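You operate a simulated robot arm through the tools that you are given. There is no shell and no other tool. Be economical: measure what you need, move in short steps, check, and stop when the job is done.

You are at the controls of a simulated robot arm. One attempt, no reset.

## Task
Put the number block that says "7" from the square table top on top of the purple ink cartridge and the number block that says "5" on the orange box.

The check looks at the end state, three seconds after you hand in, the way a careful person would. Anything else that was tipped, shoved, dropped, spilled or broken makes it a failure.

## Robot
A 6-joint arm with a two-finger parallel gripper, fixed in place. Base frame: the origin is at the foot of the arm, x ahead of it, y to its left, z up; the work surface is at about z = 0.74. Readings come in m, rad, newtons and seconds.
With the tool pointing down near the work surface it reaches from about 0.28 to 0.74 m from the base axis. Its first joint turns from -1.152 to 1.152 rad. Payload 2.45 kg.
The TCP is the grasp point between the finger pads, 0.024 m short of the fingertips. In the tool frame z runs along the fingers and y along their closing line. The gripper opens to 0.068 m. The fingers are 0.017 m wide and 0.01 m thick; the gripper's body (0.04 by 0.07 m) begins 0.041 m behind the TCP.
Orientation is told as [roll, pitch, yaw] about the base's x, y, z axes, in that order, counted from this pose: with the fingers straight down and closing along the base's y, the tool's x points along the base's -x, its y along +y and its z along -z.

## Interface
- The arm moves only by the tool arm_command. Its argument "commands" is a list of rows, each an object (a shift or turn left out is 0, a gripper value left out holds the last) with "travel": the shift along the base's x, y, z in m, a list of three; "turn": the turn, a rotation vector about the base's x, y, z in rad, a list of three; "jaw": the opening, from 0 (shut) to 1 (fully open). In form: [{"travel": [tx, ty, tz], "turn": [wx, wy, wz], "jaw": jaw}, ...]. A call has 1 to 20 rows; each row is the pose to reach, as a shift and turn from the pose commanded when the call began. Rows are played at 5 a second. More than 0.05 m and 0.15 rad between two rows, or a gripper value outside its range, and nothing of the call is played. Where a pose cannot be reached the arm comes as near as it can. A force on the tool above 40 N (or 10 N above the force at the start of the call, whichever is more), or a blocked arm, ends the call early, and 0.2 s more pass. Each finger travels about 0.108 m/s and halts on what it meets, pressing with about 43 N; the grip force reading is that of the motor and also rises with nothing between the fingers. The clock runs only during rows and for 0.2 s after the last one: add rows that repeat a pose to give the fingers time. It gives the time, the measured TCP pose, the force on the tool (base axes), the opening and the grip force at its end, in the units of the frame above (readings bear some noise), and new pictures: "show" is both (left out), scene, wrist or none.
- Cameras (640 x 400 px; columns grow to the right, rows downward): "scene" is fixed at [0.1679, 0.4238, 1.4465]; the picture's right is [-0.70, -0.71, 0.00], its down [-0.52, 0.52, -0.68] and it looks along [0.48, -0.48, -0.73] (base axes); focal length 368 px, centre (320, 200). "wrist" rides on the gripper at [0.084, 0.011, -0.075] in the tool frame; the picture's right is [-0.13, 0.99, 0.00], its down [-0.60, -0.08, -0.79] and it looks along [-0.79, -0.10, 0.61] (tool axes); focal length 251 px, centre (320, 200). There is no depth. A picture from a camera that has moved, and an enlarged one, comes with that camera's place and axes in the base frame and with its lens.
- zoom(camera, box): a new picture of the part [left, top, right, bottom] of that camera's present view, enlarged. It takes no simulated time.
- sign_off(): hands the job in; it is judged then, once.

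Work in short steps. Places have to be worked out from the pictures, the camera data and where the tool is seen: move nearer, look again, correct. Check each grasp and each placing, and mend what went wrong. You have 90 turns and 170 pictures in all, those below and enlarged ones among them. Open the gripper and draw the arm clear of the work before you hand the job in, unless the task says otherwise; then end with one line.

The tools are called after "Emit:" as name(argument=value, ...) on one line, values as JSON. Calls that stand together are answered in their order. arm_command: Moves the arm, as the interface text tells. Its arguments: {"type":"object","properties":{"commands":{"type":"array"},"show":{"type":"string","enum":["both","scene","wrist","none"]}},"required":["commands"]} The other tools are called the same way: zoom (camera, box) takes an enlarged picture of a part of a camera's view; sign_off () hands the job in.

At the start:

```text
clock: 0.0
position: [0.4099, -0.1456, 0.9608]
orientation: [-0.001, -0.001, 0.001]
contact_force: [-0.1, -0.4, -0.5]
finger_gap: 0.068
gripper_force: 0.1
```

scene: 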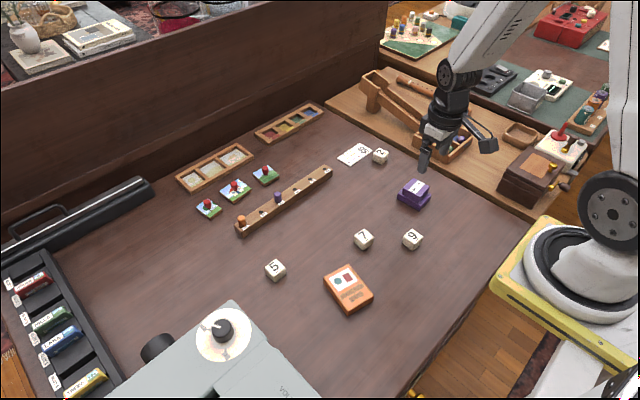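
wrist: 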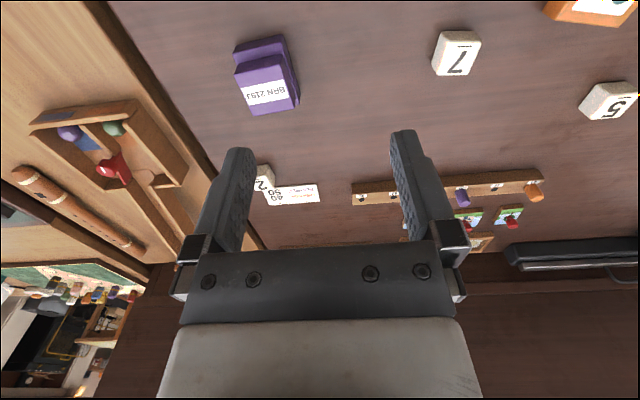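

I'll first enlarge the scene view around the blocks, cartridge and box to get precise pixel positions.

Emit:
zoom(camera="scene", box=[250, 170, 450, 320])

Emit:
zoom(camera="wrist", box=[220, 0, 640, 200])

```text
2.67 times, centred on (350, 245) of scene
camera zoom: at [0.1679, 0.4238, 1.4465], right [-0.7, -0.71, 0.0], down [-0.52, 0.52, -0.68], along [0.48, -0.48, -0.73], focal length 982 px, centre (240, 80)
```

zoom: 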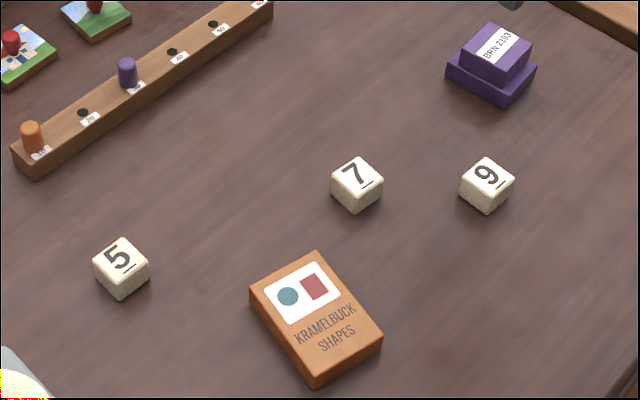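

```text
1.52 times, centred on (430, 100) of wrist
camera zoom: at [0.3263, -0.1334, 1.0353], right [0.13, 0.99, 0.0], down [0.6, -0.08, 0.79], along [0.79, -0.1, -0.61], focal length 383 px, centre (152, 352)
```

zoom: 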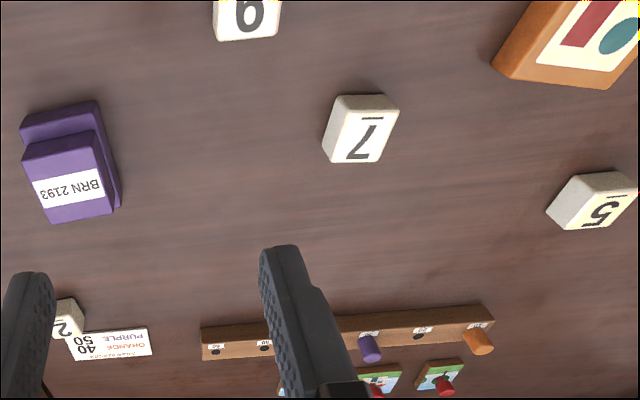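

From the pictures I estimate 7 at about (0.46,-0.013), 5 at (0.545,0.184), cartridge top at (0.46,-0.215) and box at (0.40,0.108). The edges of 7 are nearly aligned with the base axes. I'll move above 7 at a safe height and look.

Emit:
arm_command(commands=[{"travel": [0.012, 0.033, -0.02], "jaw": 1}, {"travel": [0.025, 0.066, -0.04]}, {"travel": [0.038, 0.1, -0.06]}, {"travel": [0.05, 0.133, -0.08]}, {"travel": [0.05, 0.133, -0.1]}, {"travel": [0.05, 0.133, -0.1]}])

```text
clock: 1.4
position: [0.4612, -0.0117, 0.8606]
orientation: [-0.003, -0.002, 0.002]
contact_force: [-0.8, 0.3, 0.0]
finger_gap: 0.068
gripper_force: 0.0
camera wrist: at [0.3777, 0.0006, 0.9356], right [0.13, 0.99, 0.0], down [0.6, -0.08, 0.79], along [0.79, -0.1, -0.61], focal length 251 px, centre (320, 200)
```

scene: 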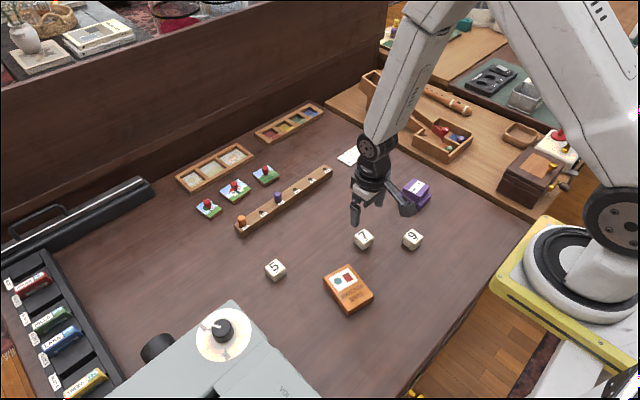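
wrist: 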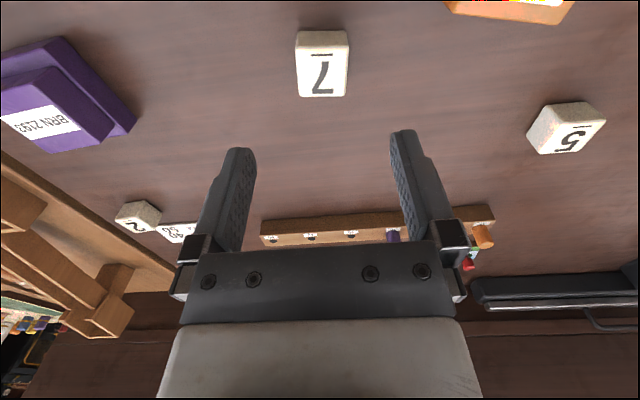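

The 7 is centred under the gripper with size about 0.032. I'll zoom to judge its yaw.

Emit:
zoom(camera="wrist", box=[260, 10, 380, 130])

Emit:
zoom(camera="scene", box=[334, 222, 394, 260])

```text
3.33 times, centred on (320, 70) of wrist
camera zoom: at [0.3777, 0.0006, 0.9356], right [0.13, 0.99, 0.0], down [0.6, -0.08, 0.79], along [0.79, -0.1, -0.61], focal length 838 px, centre (320, 633)
```

zoom: 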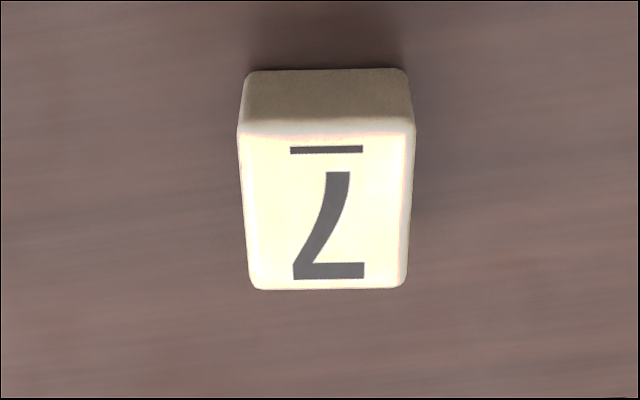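

```text
10.53 times, centred on (364, 241) of scene
camera zoom: at [0.1679, 0.4238, 1.4465], right [-0.7, -0.71, 0.0], down [-0.52, 0.52, -0.68], along [0.48, -0.48, -0.73], focal length 3878 px, centre (-143, -232)
```

zoom: 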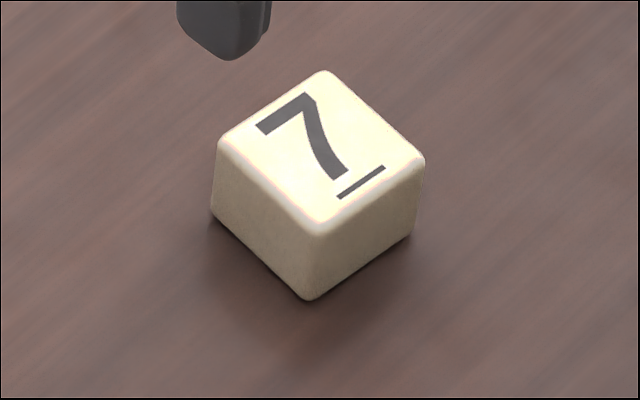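

7 is about at (0.459,-0.010) with yaw about -0.13 and a top near z=0.77. I'll turn to match, lower to TCP z≈0.771, close and check.

Emit:
arm_command(commands=[{"travel": [-0.002, 0.002, -0.02], "turn": [0, 0, -0.13], "jaw": 1}, {"travel": [-0.002, 0.002, -0.045], "turn": [0, 0, -0.13]}, {"travel": [-0.002, 0.002, -0.07], "turn": [0, 0, -0.13]}, {"travel": [-0.002, 0.002, -0.089], "turn": [0, 0, -0.13]}, {"travel": [-0.002, 0.002, -0.089], "turn": [0, 0, -0.13]}])

```text
clock: 2.6
position: [0.4597, -0.01, 0.7717]
orientation: [0.0, -0.001, -0.131]
contact_force: [0.2, -0.6, -0.1]
finger_gap: 0.0682
gripper_force: 0.0
camera wrist: at [0.3767, 0.0124, 0.8466], right [0.26, 0.97, 0.0], down [0.59, -0.16, 0.79], along [0.77, -0.2, -0.61], focal length 251 px, centre (320, 200)
```

scene: 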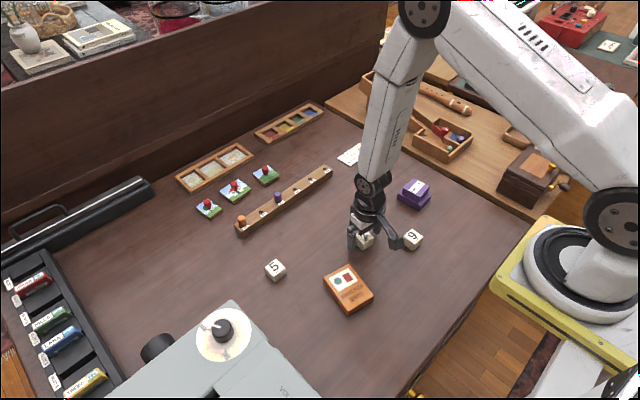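
wrist: 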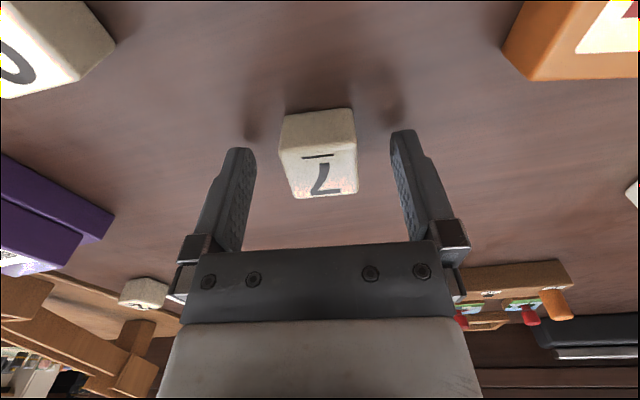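

The block sits centred between the fingers and is aligned. I'll close the gripper.

Emit:
arm_command(commands=[{"jaw": 0.3}, {"jaw": 0.3}, {"jaw": 0.3}, {"jaw": 0.3}], show="wrist")

```text
clock: 3.6
position: [0.4601, -0.0107, 0.772]
orientation: [-0.003, -0.002, -0.132]
contact_force: [0.1, 0.3, 0.9]
finger_gap: 0.0328
gripper_force: 42.5
camera wrist: at [0.3767, 0.0123, 0.847], right [0.26, 0.97, 0.0], down [0.59, -0.16, 0.79], along [0.77, -0.2, -0.61], focal length 251 px, centre (320, 200)
```

wrist: 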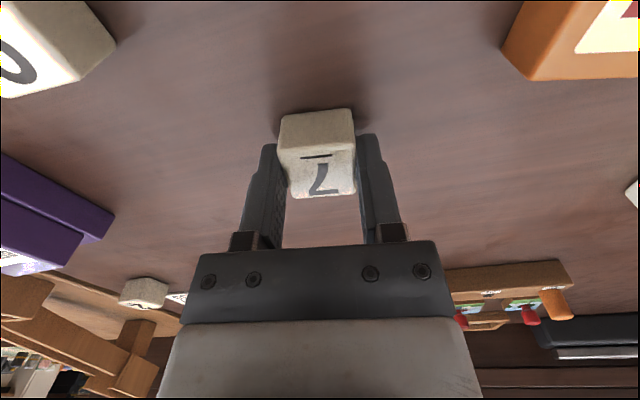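

Grip holds at 0.0328. I'll lift 0.12 and move to short of the cartridge for a look at it.

Emit:
arm_command(commands=[{"travel": [0, 0, 0.03]}, {"travel": [0, 0, 0.07]}, {"travel": [0, 0, 0.11]}, {"travel": [-0.01, -0.045, 0.12]}, {"travel": [-0.02, -0.09, 0.12]}, {"travel": [-0.025, -0.135, 0.12]}, {"travel": [-0.03, -0.18, 0.12]}, {"travel": [-0.03, -0.2, 0.12]}, {"travel": [-0.03, -0.2, 0.12]}])

Emit:
zoom(camera="wrist", box=[160, 0, 480, 200])

Emit:
zoom(camera="scene", box=[374, 165, 454, 215])

```text
clock: 5.6
position: [0.426, -0.2108, 0.8932]
orientation: [-0.003, -0.001, -0.129]
contact_force: [1.0, -0.9, 0.7]
finger_gap: 0.033
gripper_force: 43.0
camera wrist: at [0.3438, -0.1876, 0.9672], right [0.26, 0.97, 0.0], down [0.59, -0.16, 0.79], along [0.77, -0.2, -0.61], focal length 251 px, centre (320, 200)
```

scene: 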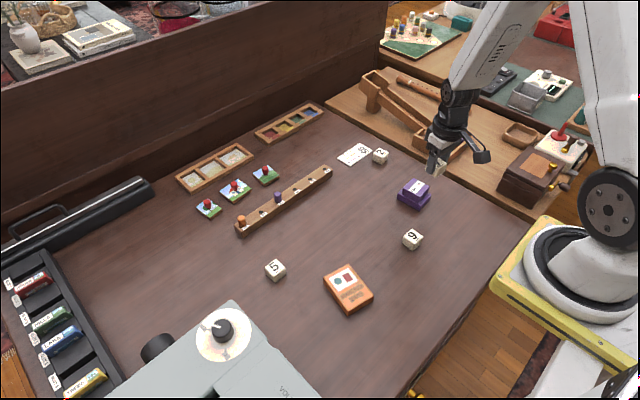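
wrist: 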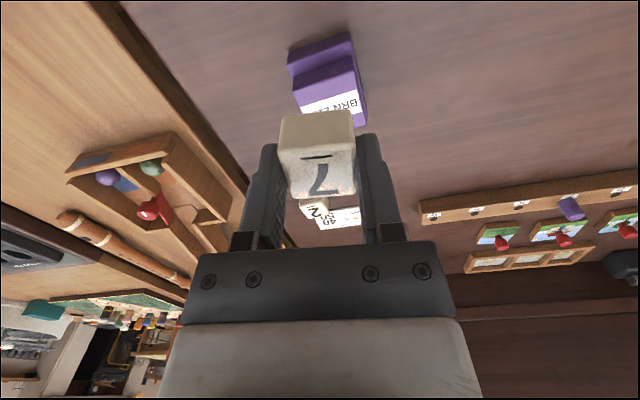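

```text
2.00 times, centred on (320, 100) of wrist
camera zoom: at [0.3438, -0.1876, 0.9672], right [0.26, 0.97, 0.0], down [0.59, -0.16, 0.79], along [0.77, -0.2, -0.61], focal length 503 px, centre (320, 400)
```

zoom: 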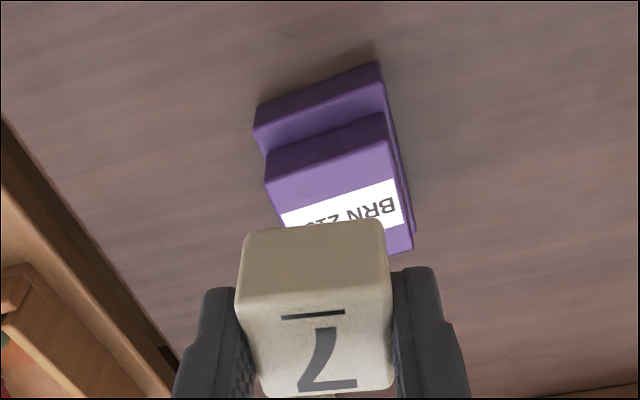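

```text
8.00 times, centred on (414, 190) of scene
camera zoom: at [0.1679, 0.4237, 1.4465], right [-0.7, -0.71, 0.0], down [-0.52, 0.52, -0.68], along [0.48, -0.48, -0.73], focal length 2947 px, centre (-432, 280)
```

zoom: 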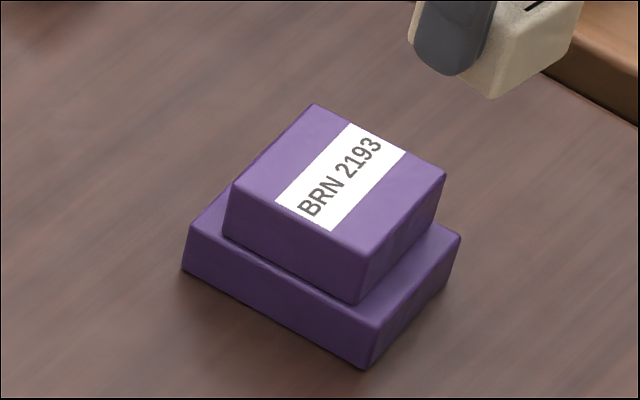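

The cartridge's upper step is about 0.047 square, centred near (0.4605,-0.2115), with its top at z≈0.79 and yaw ≈ +0.02. I'll square the block over it and descend partway to check.

Emit:
arm_command(commands=[{"travel": [0.016, -0.0005, 0], "turn": [0, 0, 0.07]}, {"travel": [0.0325, -0.001, 0], "turn": [0, 0, 0.15]}, {"travel": [0.0325, -0.001, -0.025], "turn": [0, 0, 0.15]}, {"travel": [0.0325, -0.001, -0.05], "turn": [0, 0, 0.15]}, {"travel": [0.0325, -0.001, -0.05], "turn": [0, 0, 0.15]}])

Emit:
zoom(camera="wrist", box=[200, 40, 440, 220])

Emit:
zoom(camera="scene", box=[374, 150, 454, 215])

```text
clock: 6.8
position: [0.4612, -0.2114, 0.8415]
orientation: [-0.002, -0.001, 0.019]
contact_force: [-0.1, -0.5, 0.2]
finger_gap: 0.0327
gripper_force: 43.1
camera wrist: at [0.3768, -0.2014, 0.9157], right [0.11, 0.99, 0.0], down [0.6, -0.07, 0.79], along [0.79, -0.09, -0.61], focal length 251 px, centre (320, 200)
```

scene: 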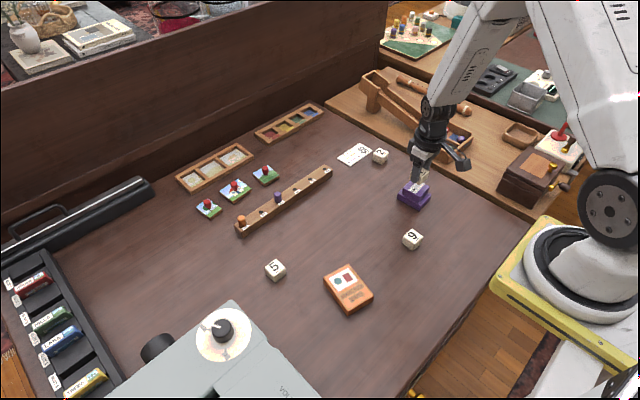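
wrist: 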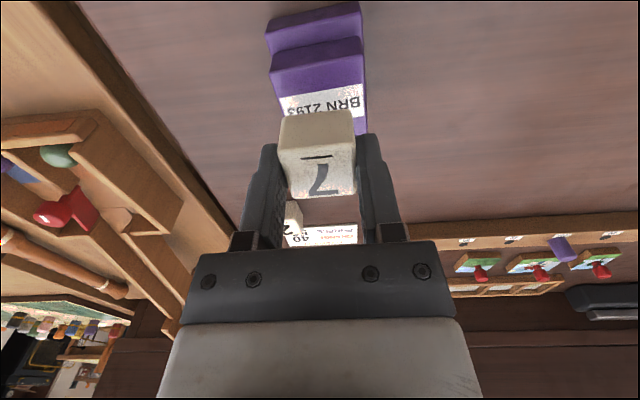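

```text
2.22 times, centred on (320, 130) of wrist
camera zoom: at [0.3768, -0.2014, 0.9157], right [0.11, 0.99, 0.0], down [0.6, -0.07, 0.79], along [0.79, -0.09, -0.61], focal length 559 px, centre (320, 356)
```

zoom: 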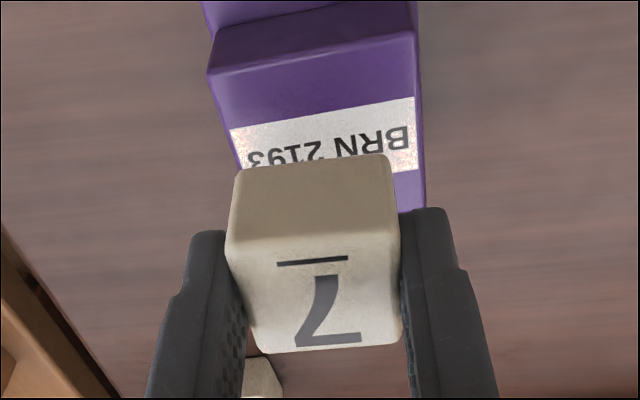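

```text
6.15 times, centred on (414, 182) of scene
camera zoom: at [0.1679, 0.4238, 1.4465], right [-0.7, -0.71, 0.0], down [-0.52, 0.52, -0.68], along [0.48, -0.48, -0.73], focal length 2267 px, centre (-258, 308)
```

zoom: 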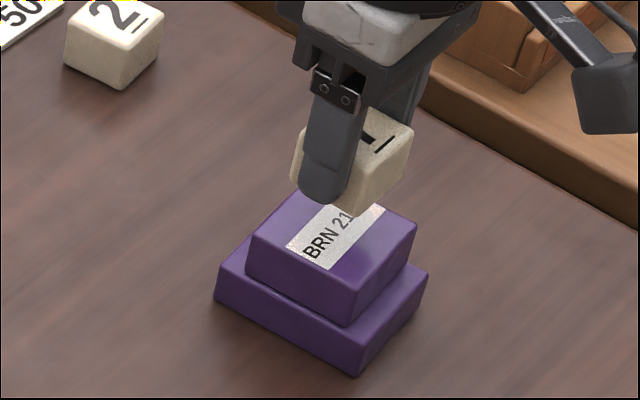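

Position agrees within a couple of mm; a bit more yaw (+0.05) squares it. I'll lower slowly, reading force.

Emit:
arm_command(commands=[{"travel": [0, 0, -0.005], "turn": [0, 0, 0.05]}, {"travel": [0, 0, -0.009], "turn": [0, 0, 0.05]}, {"travel": [0, 0, -0.012], "turn": [0, 0, 0.05]}, {"travel": [0, 0, -0.014], "turn": [0, 0, 0.05]}, {"travel": [0, 0, -0.016], "turn": [0, 0, 0.05]}, {"travel": [0, 0, -0.016], "turn": [0, 0, 0.05]}], show="none")

Emit:
zoom(camera="scene", box=[374, 150, 454, 215])

Emit:
zoom(camera="wrist", box=[200, 40, 440, 220])

```text
clock: 8.2
position: [0.4612, -0.2111, 0.8253]
orientation: [-0.002, -0.002, 0.069]
contact_force: [0.3, 0.4, 0.2]
finger_gap: 0.0332
gripper_force: 42.7
```

```text
6.15 times, centred on (414, 182) of scene
camera zoom: at [0.1679, 0.4238, 1.4465], right [-0.7, -0.71, 0.0], down [-0.52, 0.52, -0.68], along [0.48, -0.48, -0.73], focal length 2267 px, centre (-258, 308)
```

zoom: 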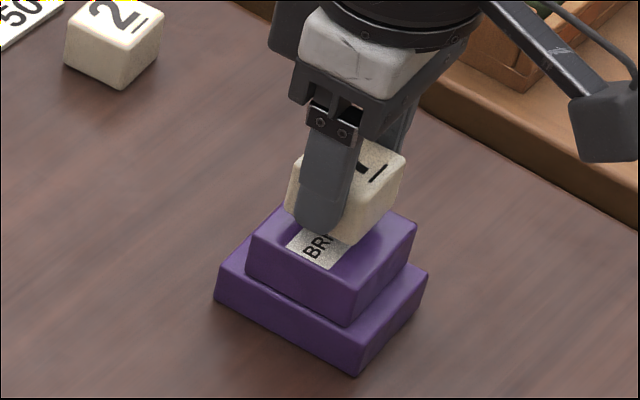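

```text
2.22 times, centred on (320, 130) of wrist
camera zoom: at [0.3761, -0.2056, 0.8999], right [0.06, 1.0, 0.0], down [0.61, -0.04, 0.79], along [0.79, -0.05, -0.61], focal length 559 px, centre (320, 356)
```

zoom: 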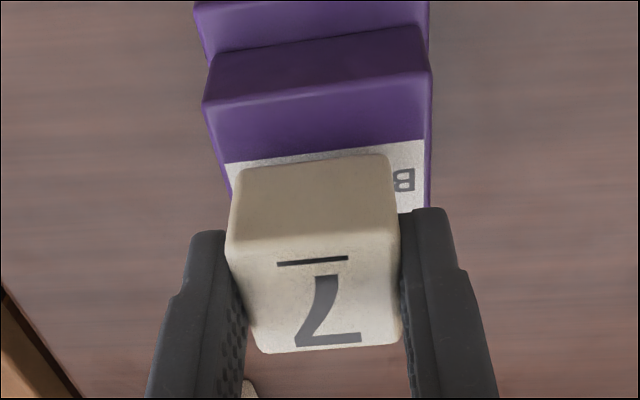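

No contact yet, and alignment looks right. I'll keep lowering in 2 mm rows until the force rises.

Emit:
arm_command(commands=[{"travel": [0, 0, -0.002]}, {"travel": [0, 0, -0.003]}, {"travel": [0, 0, -0.004]}, {"travel": [0, 0, -0.005]}, {"travel": [0, 0, -0.006]}, {"travel": [0, 0, -0.006]}], show="none")

Emit:
zoom(camera="scene", box=[374, 150, 454, 215])

```text
clock: 9.6
position: [0.4612, -0.2113, 0.8192]
orientation: [-0.001, -0.001, 0.07]
contact_force: [0.9, -0.4, 0.8]
finger_gap: 0.0326
gripper_force: 43.0
```

```text
6.15 times, centred on (414, 182) of scene
camera zoom: at [0.1679, 0.4238, 1.4465], right [-0.7, -0.71, 0.0], down [-0.52, 0.52, -0.68], along [0.48, -0.48, -0.73], focal length 2267 px, centre (-258, 308)
```

zoom: 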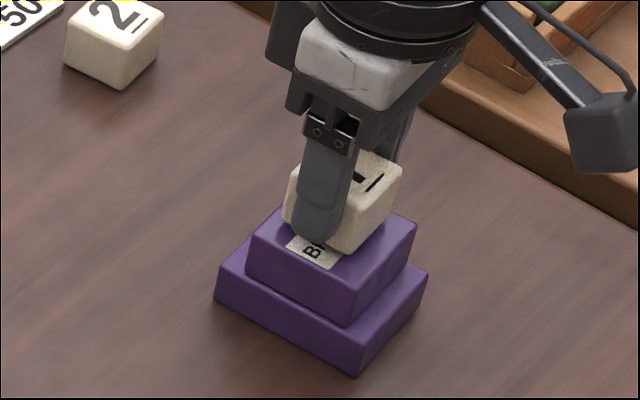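

Still no contact force; I'll continue in 1 mm rows.

Emit:
arm_command(commands=[{"travel": [0, 0, -0.001]}, {"travel": [0, 0, -0.002]}, {"travel": [0, 0, -0.003]}, {"travel": [0, 0, -0.004]}, {"travel": [0, 0, -0.004]}], show="none")

Emit:
zoom(camera="scene", box=[394, 170, 434, 205])

```text
clock: 10.8
position: [0.4622, -0.213, 0.8161]
orientation: [-0.002, -0.004, 0.071]
contact_force: [-1.0, 4.7, 20.3]
finger_gap: 0.033
gripper_force: 42.5
```

```text
11.43 times, centred on (414, 188) of scene
camera zoom: at [0.1676, 0.424, 1.4464], right [-0.7, -0.71, 0.0], down [-0.52, 0.52, -0.68], along [0.48, -0.48, -0.73], focal length 4210 px, centre (-754, 343)
```

zoom: 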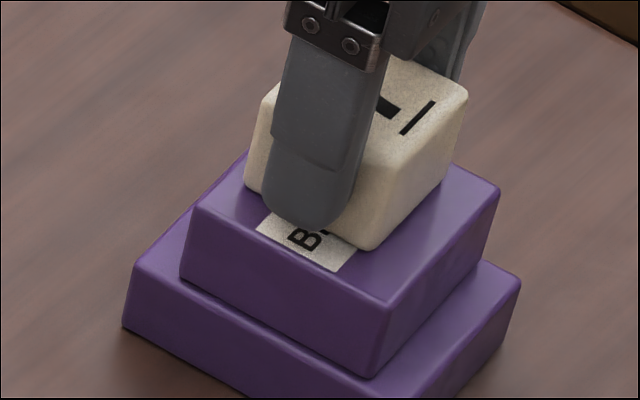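

Contact at z≈0.816, with the block sitting fully on the cartridge's upper step. I'll ease off 1 mm, open, and rise.

Emit:
arm_command(commands=[{"travel": [0, 0, 0.001], "jaw": 0.3}, {"travel": [0, 0, 0.001], "jaw": 0.8}, {"travel": [0, 0, 0.001], "jaw": 0.8}, {"travel": [0, 0, 0.001], "jaw": 0.8}, {"travel": [0, 0, 0.03], "jaw": 0.8}, {"travel": [0, 0, 0.06], "jaw": 0.8}, {"travel": [0, 0, 0.08], "jaw": 0.8}, {"travel": [0, 0, 0.08], "jaw": 0.8}])

Emit:
zoom(camera="scene", box=[374, 150, 454, 215])

```text
clock: 12.6
position: [0.4612, -0.2125, 0.8963]
orientation: [0.0, -0.003, 0.069]
contact_force: [0.0, 0.0, 0.4]
finger_gap: 0.0546
gripper_force: 0.0
camera wrist: at [0.376, -0.206, 0.9711], right [0.06, 1.0, 0.0], down [0.61, -0.04, 0.79], along [0.79, -0.05, -0.61], focal length 251 px, centre (320, 200)
```

scene: 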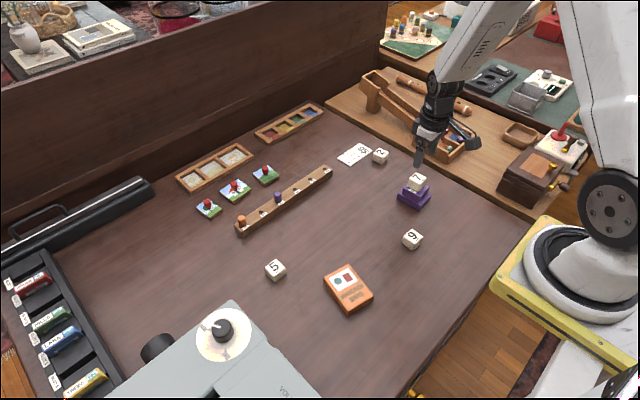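
wrist: 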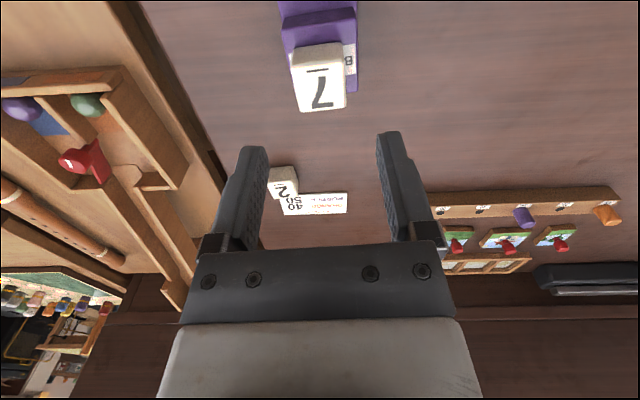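

```text
6.15 times, centred on (414, 182) of scene
camera zoom: at [0.1679, 0.4238, 1.4465], right [-0.7, -0.71, 0.0], down [-0.52, 0.52, -0.68], along [0.48, -0.48, -0.73], focal length 2267 px, centre (-258, 308)
```

zoom: 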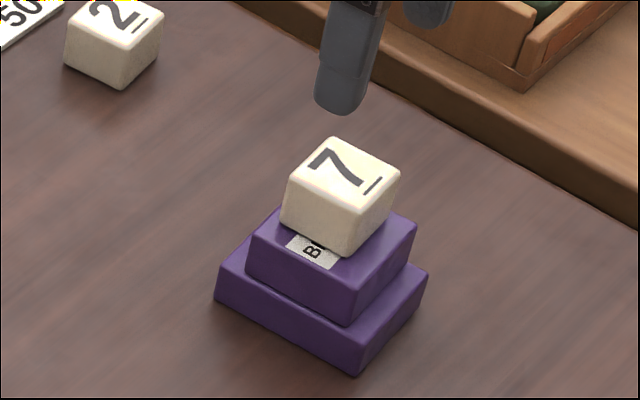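

7 rests on the cartridge. A quick zoom confirms no overhang on the hidden side.

Emit:
zoom(camera="wrist", box=[260, 0, 380, 130])

Emit:
zoom(camera="scene", box=[255, 250, 385, 320])

```text
3.08 times, centred on (320, 65) of wrist
camera zoom: at [0.376, -0.206, 0.9711], right [0.06, 1.0, 0.0], down [0.61, -0.04, 0.79], along [0.79, -0.05, -0.61], focal length 774 px, centre (320, 615)
```

zoom: 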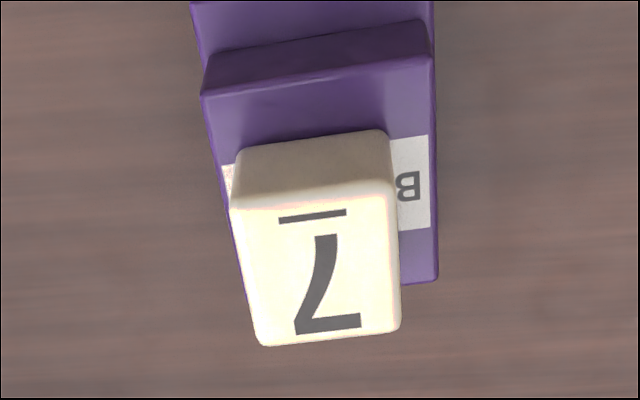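

```text
4.92 times, centred on (320, 285) of scene
camera zoom: at [0.1679, 0.4238, 1.4465], right [-0.7, -0.71, 0.0], down [-0.52, 0.52, -0.68], along [0.48, -0.48, -0.73], focal length 1814 px, centre (320, -218)
```

zoom: 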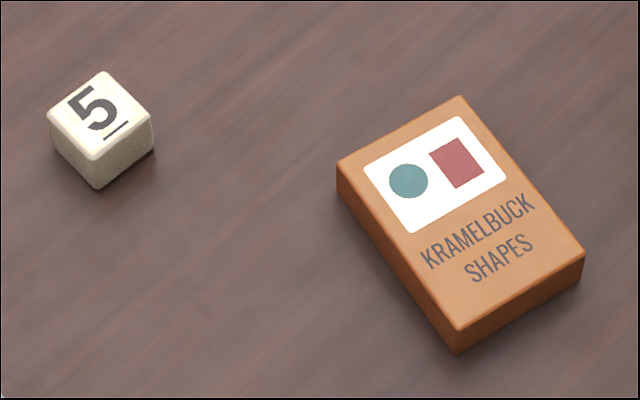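

7 is fully supported. 5 is at about (0.539,0.188) with yaw near 0, so I'll travel above it with open jaws and look.

Emit:
arm_command(commands=[{"travel": [0.0, 0.02, 0.03], "jaw": 1}, {"travel": [0.01, 0.06, 0.03]}, {"travel": [0.02, 0.105, 0.03]}, {"travel": [0.03, 0.15, 0.03]}, {"travel": [0.04, 0.195, 0.03], "turn": [0, 0, -0.035]}, {"travel": [0.05, 0.24, 0.03], "turn": [0, 0, -0.07]}, {"travel": [0.06, 0.285, 0.03], "turn": [0, 0, -0.07]}, {"travel": [0.07, 0.33, 0.02], "turn": [0, 0, -0.07]}, {"travel": [0.075, 0.37, 0.0], "turn": [0, 0, -0.07]}, {"travel": [0.078, 0.399, -0.027], "turn": [0, 0, -0.07]}, {"travel": [0.078, 0.399, -0.027], "turn": [0, 0, -0.07]}])

Emit:
zoom(camera="wrist", box=[260, 10, 380, 130])

```text
clock: 15.0
position: [0.5378, 0.187, 0.8692]
orientation: [-0.001, -0.003, -0.002]
contact_force: [-0.7, 0.6, -0.1]
finger_gap: 0.068
gripper_force: 0.1
camera wrist: at [0.4541, 0.1992, 0.9438], right [0.13, 0.99, 0.0], down [0.6, -0.08, 0.79], along [0.79, -0.1, -0.61], focal length 251 px, centre (320, 200)
```

scene: 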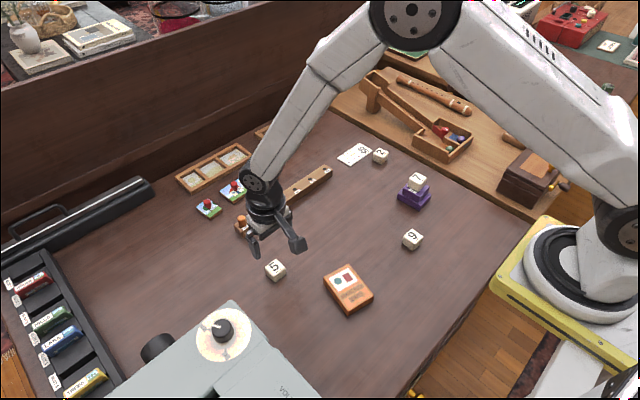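
wrist: 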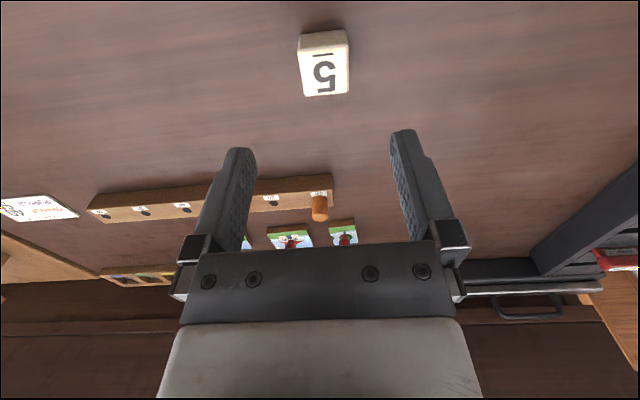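

```text
3.33 times, centred on (320, 70) of wrist
camera zoom: at [0.4541, 0.1992, 0.9438], right [0.13, 0.99, 0.0], down [0.6, -0.08, 0.79], along [0.79, -0.1, -0.61], focal length 838 px, centre (320, 633)
```

zoom: 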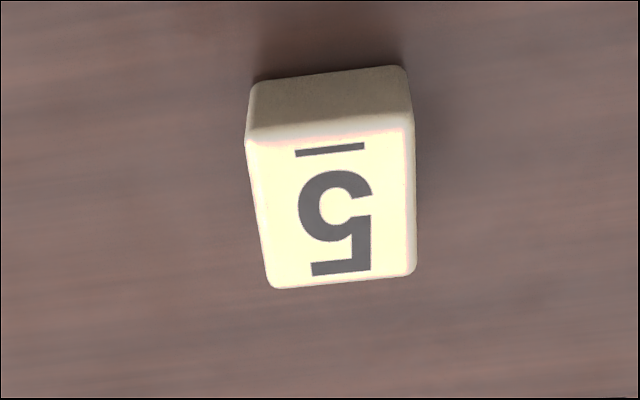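

5 is at about (0.5395,0.189), yaw ≈ -0.02. I'll correct by 1–2 mm and go down to grasp height.

Emit:
arm_command(commands=[{"travel": [0.001, 0.0015, -0.03], "turn": [0, 0, -0.02], "jaw": 1}, {"travel": [0.001, 0.0015, -0.06], "turn": [0, 0, -0.02]}, {"travel": [0.001, 0.0015, -0.085], "turn": [0, 0, -0.02]}, {"travel": [0.001, 0.0015, -0.098], "turn": [0, 0, -0.02]}, {"travel": [0.001, 0.0015, -0.098], "turn": [0, 0, -0.02]}], show="wrist")

```text
clock: 16.2
position: [0.5422, 0.1886, 0.7717]
orientation: [-0.001, -0.001, -0.022]
contact_force: [-0.6, 0.7, -1.3]
finger_gap: 0.0683
gripper_force: 0.0
camera wrist: at [0.4567, 0.2024, 0.8464], right [0.15, 0.99, 0.0], down [0.6, -0.09, 0.79], along [0.79, -0.12, -0.61], focal length 251 px, centre (320, 200)
```

wrist: 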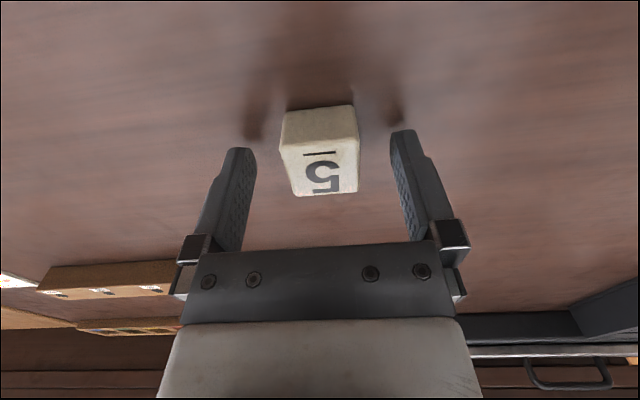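

The block is centred between the fingers; I'll close.

Emit:
arm_command(commands=[{"jaw": 0.3}, {"jaw": 0.3}, {"jaw": 0.3}, {"jaw": 0.3}], show="wrist")

```text
clock: 17.2
position: [0.5404, 0.1882, 0.7733]
orientation: [-0.002, -0.003, -0.021]
contact_force: [0.4, -0.5, -0.1]
finger_gap: 0.0331
gripper_force: 42.8
camera wrist: at [0.4568, 0.2025, 0.8467], right [0.15, 0.99, 0.0], down [0.6, -0.09, 0.79], along [0.79, -0.12, -0.61], focal length 251 px, centre (320, 200)
```

wrist: 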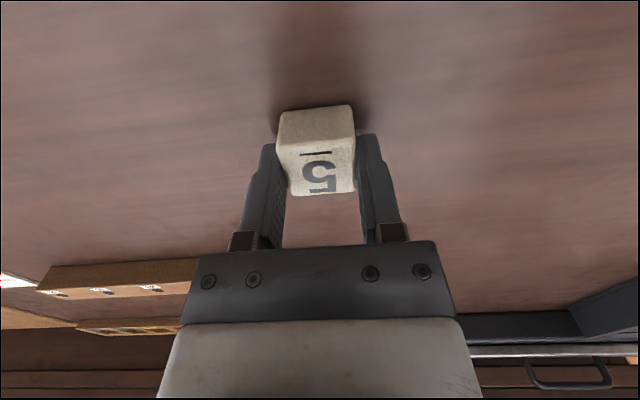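

5 is held (gap 0.033). The box top centre is about (0.403,0.105), z≈0.756, yaw ≈ -0.2. I'll lift, carry it over and stop above to check.

Emit:
arm_command(commands=[{"travel": [0, 0, 0.03]}, {"travel": [0, 0, 0.07]}, {"travel": [-0.03, -0.02, 0.08], "turn": [0, 0, -0.06]}, {"travel": [-0.07, -0.04, 0.08], "turn": [0, 0, -0.12]}, {"travel": [-0.105, -0.064, 0.08], "turn": [0, 0, -0.18]}, {"travel": [-0.137, -0.084, 0.07], "turn": [0, 0, -0.18]}, {"travel": [-0.137, -0.084, 0.04], "turn": [0, 0, -0.18]}, {"travel": [-0.137, -0.084, 0.04], "turn": [0, 0, -0.18]}])

Emit:
zoom(camera="scene", box=[300, 230, 400, 320])

```text
clock: 19.0
position: [0.4033, 0.1066, 0.8097]
orientation: [0.0, -0.001, -0.201]
contact_force: [0.3, 0.0, -0.3]
finger_gap: 0.0329
gripper_force: 43.1
camera wrist: at [0.3231, 0.1353, 0.8847], right [0.32, 0.95, 0.0], down [0.57, -0.2, 0.79], along [0.75, -0.26, -0.61], focal length 251 px, centre (320, 200)
```

scene: 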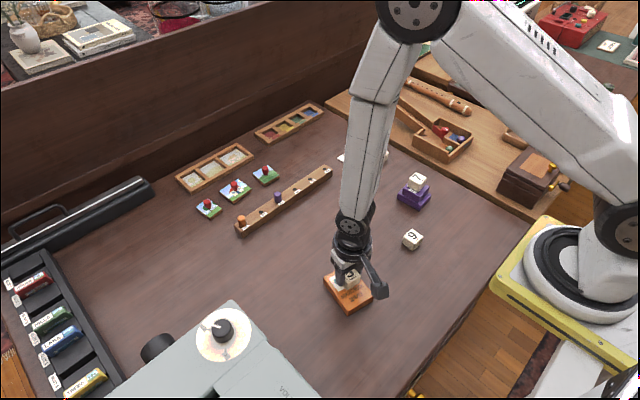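
wrist: 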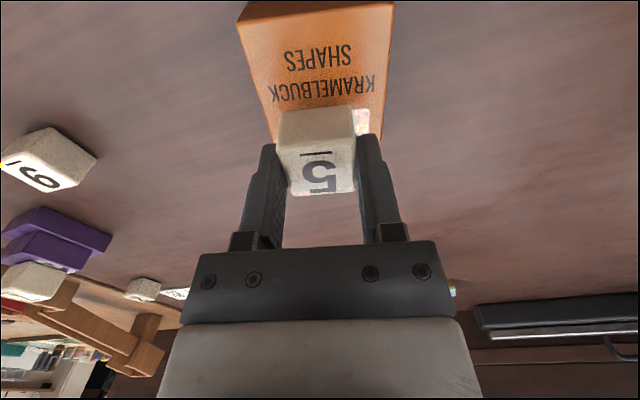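

```text
4.44 times, centred on (350, 275) of scene
camera zoom: at [0.1679, 0.4238, 1.4465], right [-0.7, -0.71, 0.0], down [-0.52, 0.52, -0.68], along [0.48, -0.48, -0.73], focal length 1637 px, centre (187, -133)
```

zoom: 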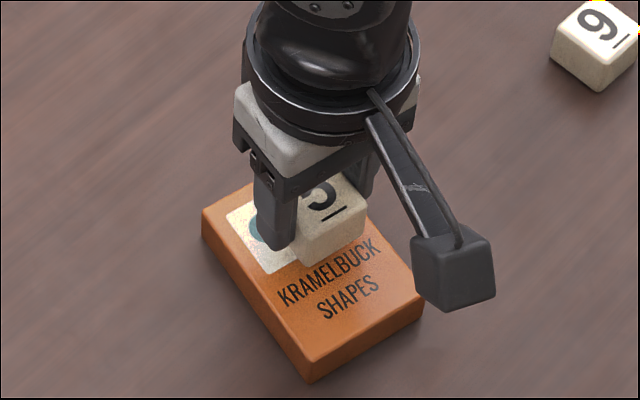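

Well placed over the box. I'll lower gently to contact.

Emit:
arm_command(commands=[{"travel": [0, 0, -0.007]}, {"travel": [0, 0, -0.013]}, {"travel": [0, 0, -0.016]}, {"travel": [0, 0, -0.018]}, {"travel": [0, 0, -0.02]}, {"travel": [0, 0, -0.021]}, {"travel": [0, 0, -0.022]}, {"travel": [0, 0, -0.023]}, {"travel": [0, 0, -0.023]}], show="none")

Emit:
zoom(camera="scene", box=[315, 250, 385, 320])

```text
clock: 19.9
position: [0.4043, 0.1045, 0.7961]
orientation: [-0.001, -0.002, -0.202]
contact_force: [-3.0, 0.0, 14.9]
finger_gap: 0.0329
gripper_force: 43.6
stopped in row 4: the force on the tool passed its limit (the readings are from after the stop); the commanded pose is now the measured one
```

```text
5.71 times, centred on (350, 285) of scene
camera zoom: at [0.1676, 0.4237, 1.4465], right [-0.7, -0.71, 0.0], down [-0.52, 0.52, -0.68], along [0.48, -0.48, -0.73], focal length 2105 px, centre (149, -286)
```

zoom: 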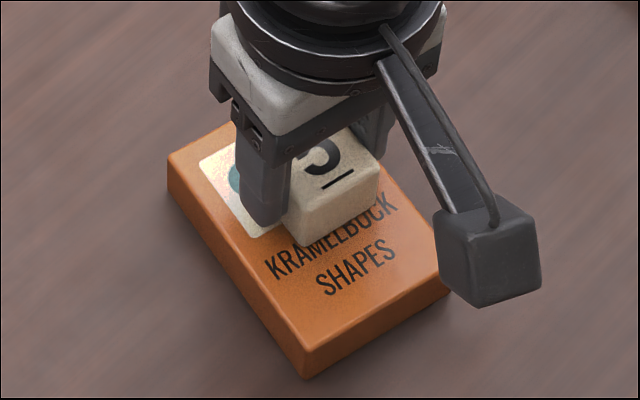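

Contact on the box at z≈0.796, block well inside its edges. I'll open and rise.

Emit:
arm_command(commands=[{"travel": [0, 0, 0], "jaw": 0.3}, {"travel": [0, 0, 0], "jaw": 0.8}, {"travel": [0, 0, 0], "jaw": 0.8}, {"travel": [0, 0, 0.0], "jaw": 0.8}, {"travel": [0, 0, 0.03], "jaw": 0.8}, {"travel": [0, 0, 0.07], "jaw": 0.8}, {"travel": [0, 0, 0.11], "jaw": 0.8}, {"travel": [0, -0.04, 0.14], "jaw": 0.8}, {"travel": [0, -0.08, 0.16], "jaw": 0.8}, {"travel": [0, -0.12, 0.16], "jaw": 0.8}, {"travel": [0, -0.12, 0.16], "jaw": 0.8}])

Emit:
zoom(camera="scene", box=[300, 220, 400, 320])

Emit:
zoom(camera="scene", box=[350, 130, 460, 260])

```text
clock: 22.3
position: [0.4033, -0.0133, 0.957]
orientation: [-0.001, 0.0, -0.201]
contact_force: [0.4, -0.1, 0.0]
finger_gap: 0.0544
gripper_force: 0.0
camera wrist: at [0.3231, 0.0154, 1.0315], right [0.32, 0.95, 0.0], down [0.57, -0.2, 0.79], along [0.75, -0.26, -0.61], focal length 251 px, centre (320, 200)
```

scene: 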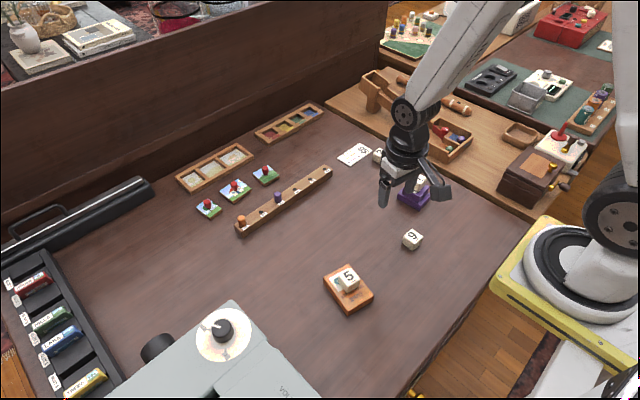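
wrist: 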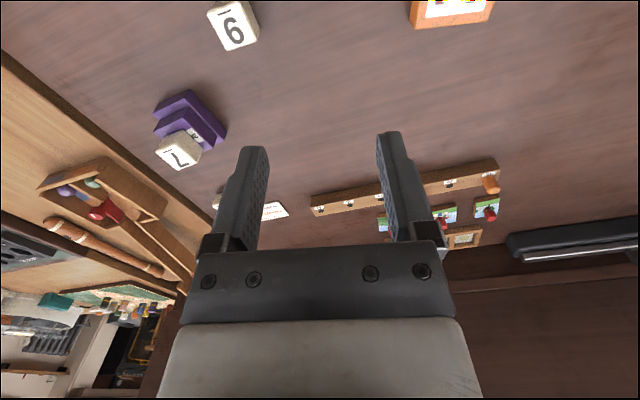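

```text
4.00 times, centred on (350, 270) of scene
camera zoom: at [0.1679, 0.4237, 1.4465], right [-0.7, -0.71, 0.0], down [-0.52, 0.52, -0.68], along [0.48, -0.48, -0.73], focal length 1474 px, centre (200, -80)
```

zoom: 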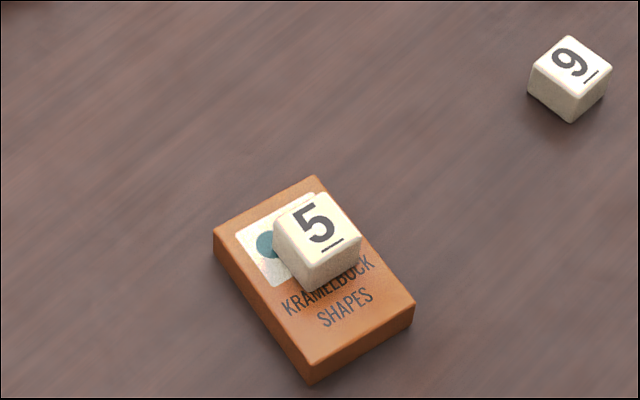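

```text
3.08 times, centred on (405, 195) of scene
camera zoom: at [0.1679, 0.4237, 1.4465], right [-0.7, -0.71, 0.0], down [-0.52, 0.52, -0.68], along [0.48, -0.48, -0.73], focal length 1134 px, centre (58, 215)
```

zoom: 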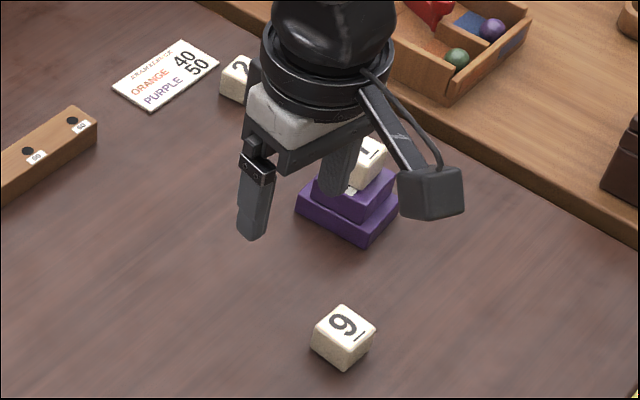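

Both blocks rest where they were asked for, nothing else has moved, and the arm is clear and open. I'm handing in.

Emit:
sign_off()

```text
The job is handed in.
```

The "7" block is on the purple ink cartridge and the "5" block is on the orange box. Both were resting in place with the gripper open and the arm clear when I handed in.
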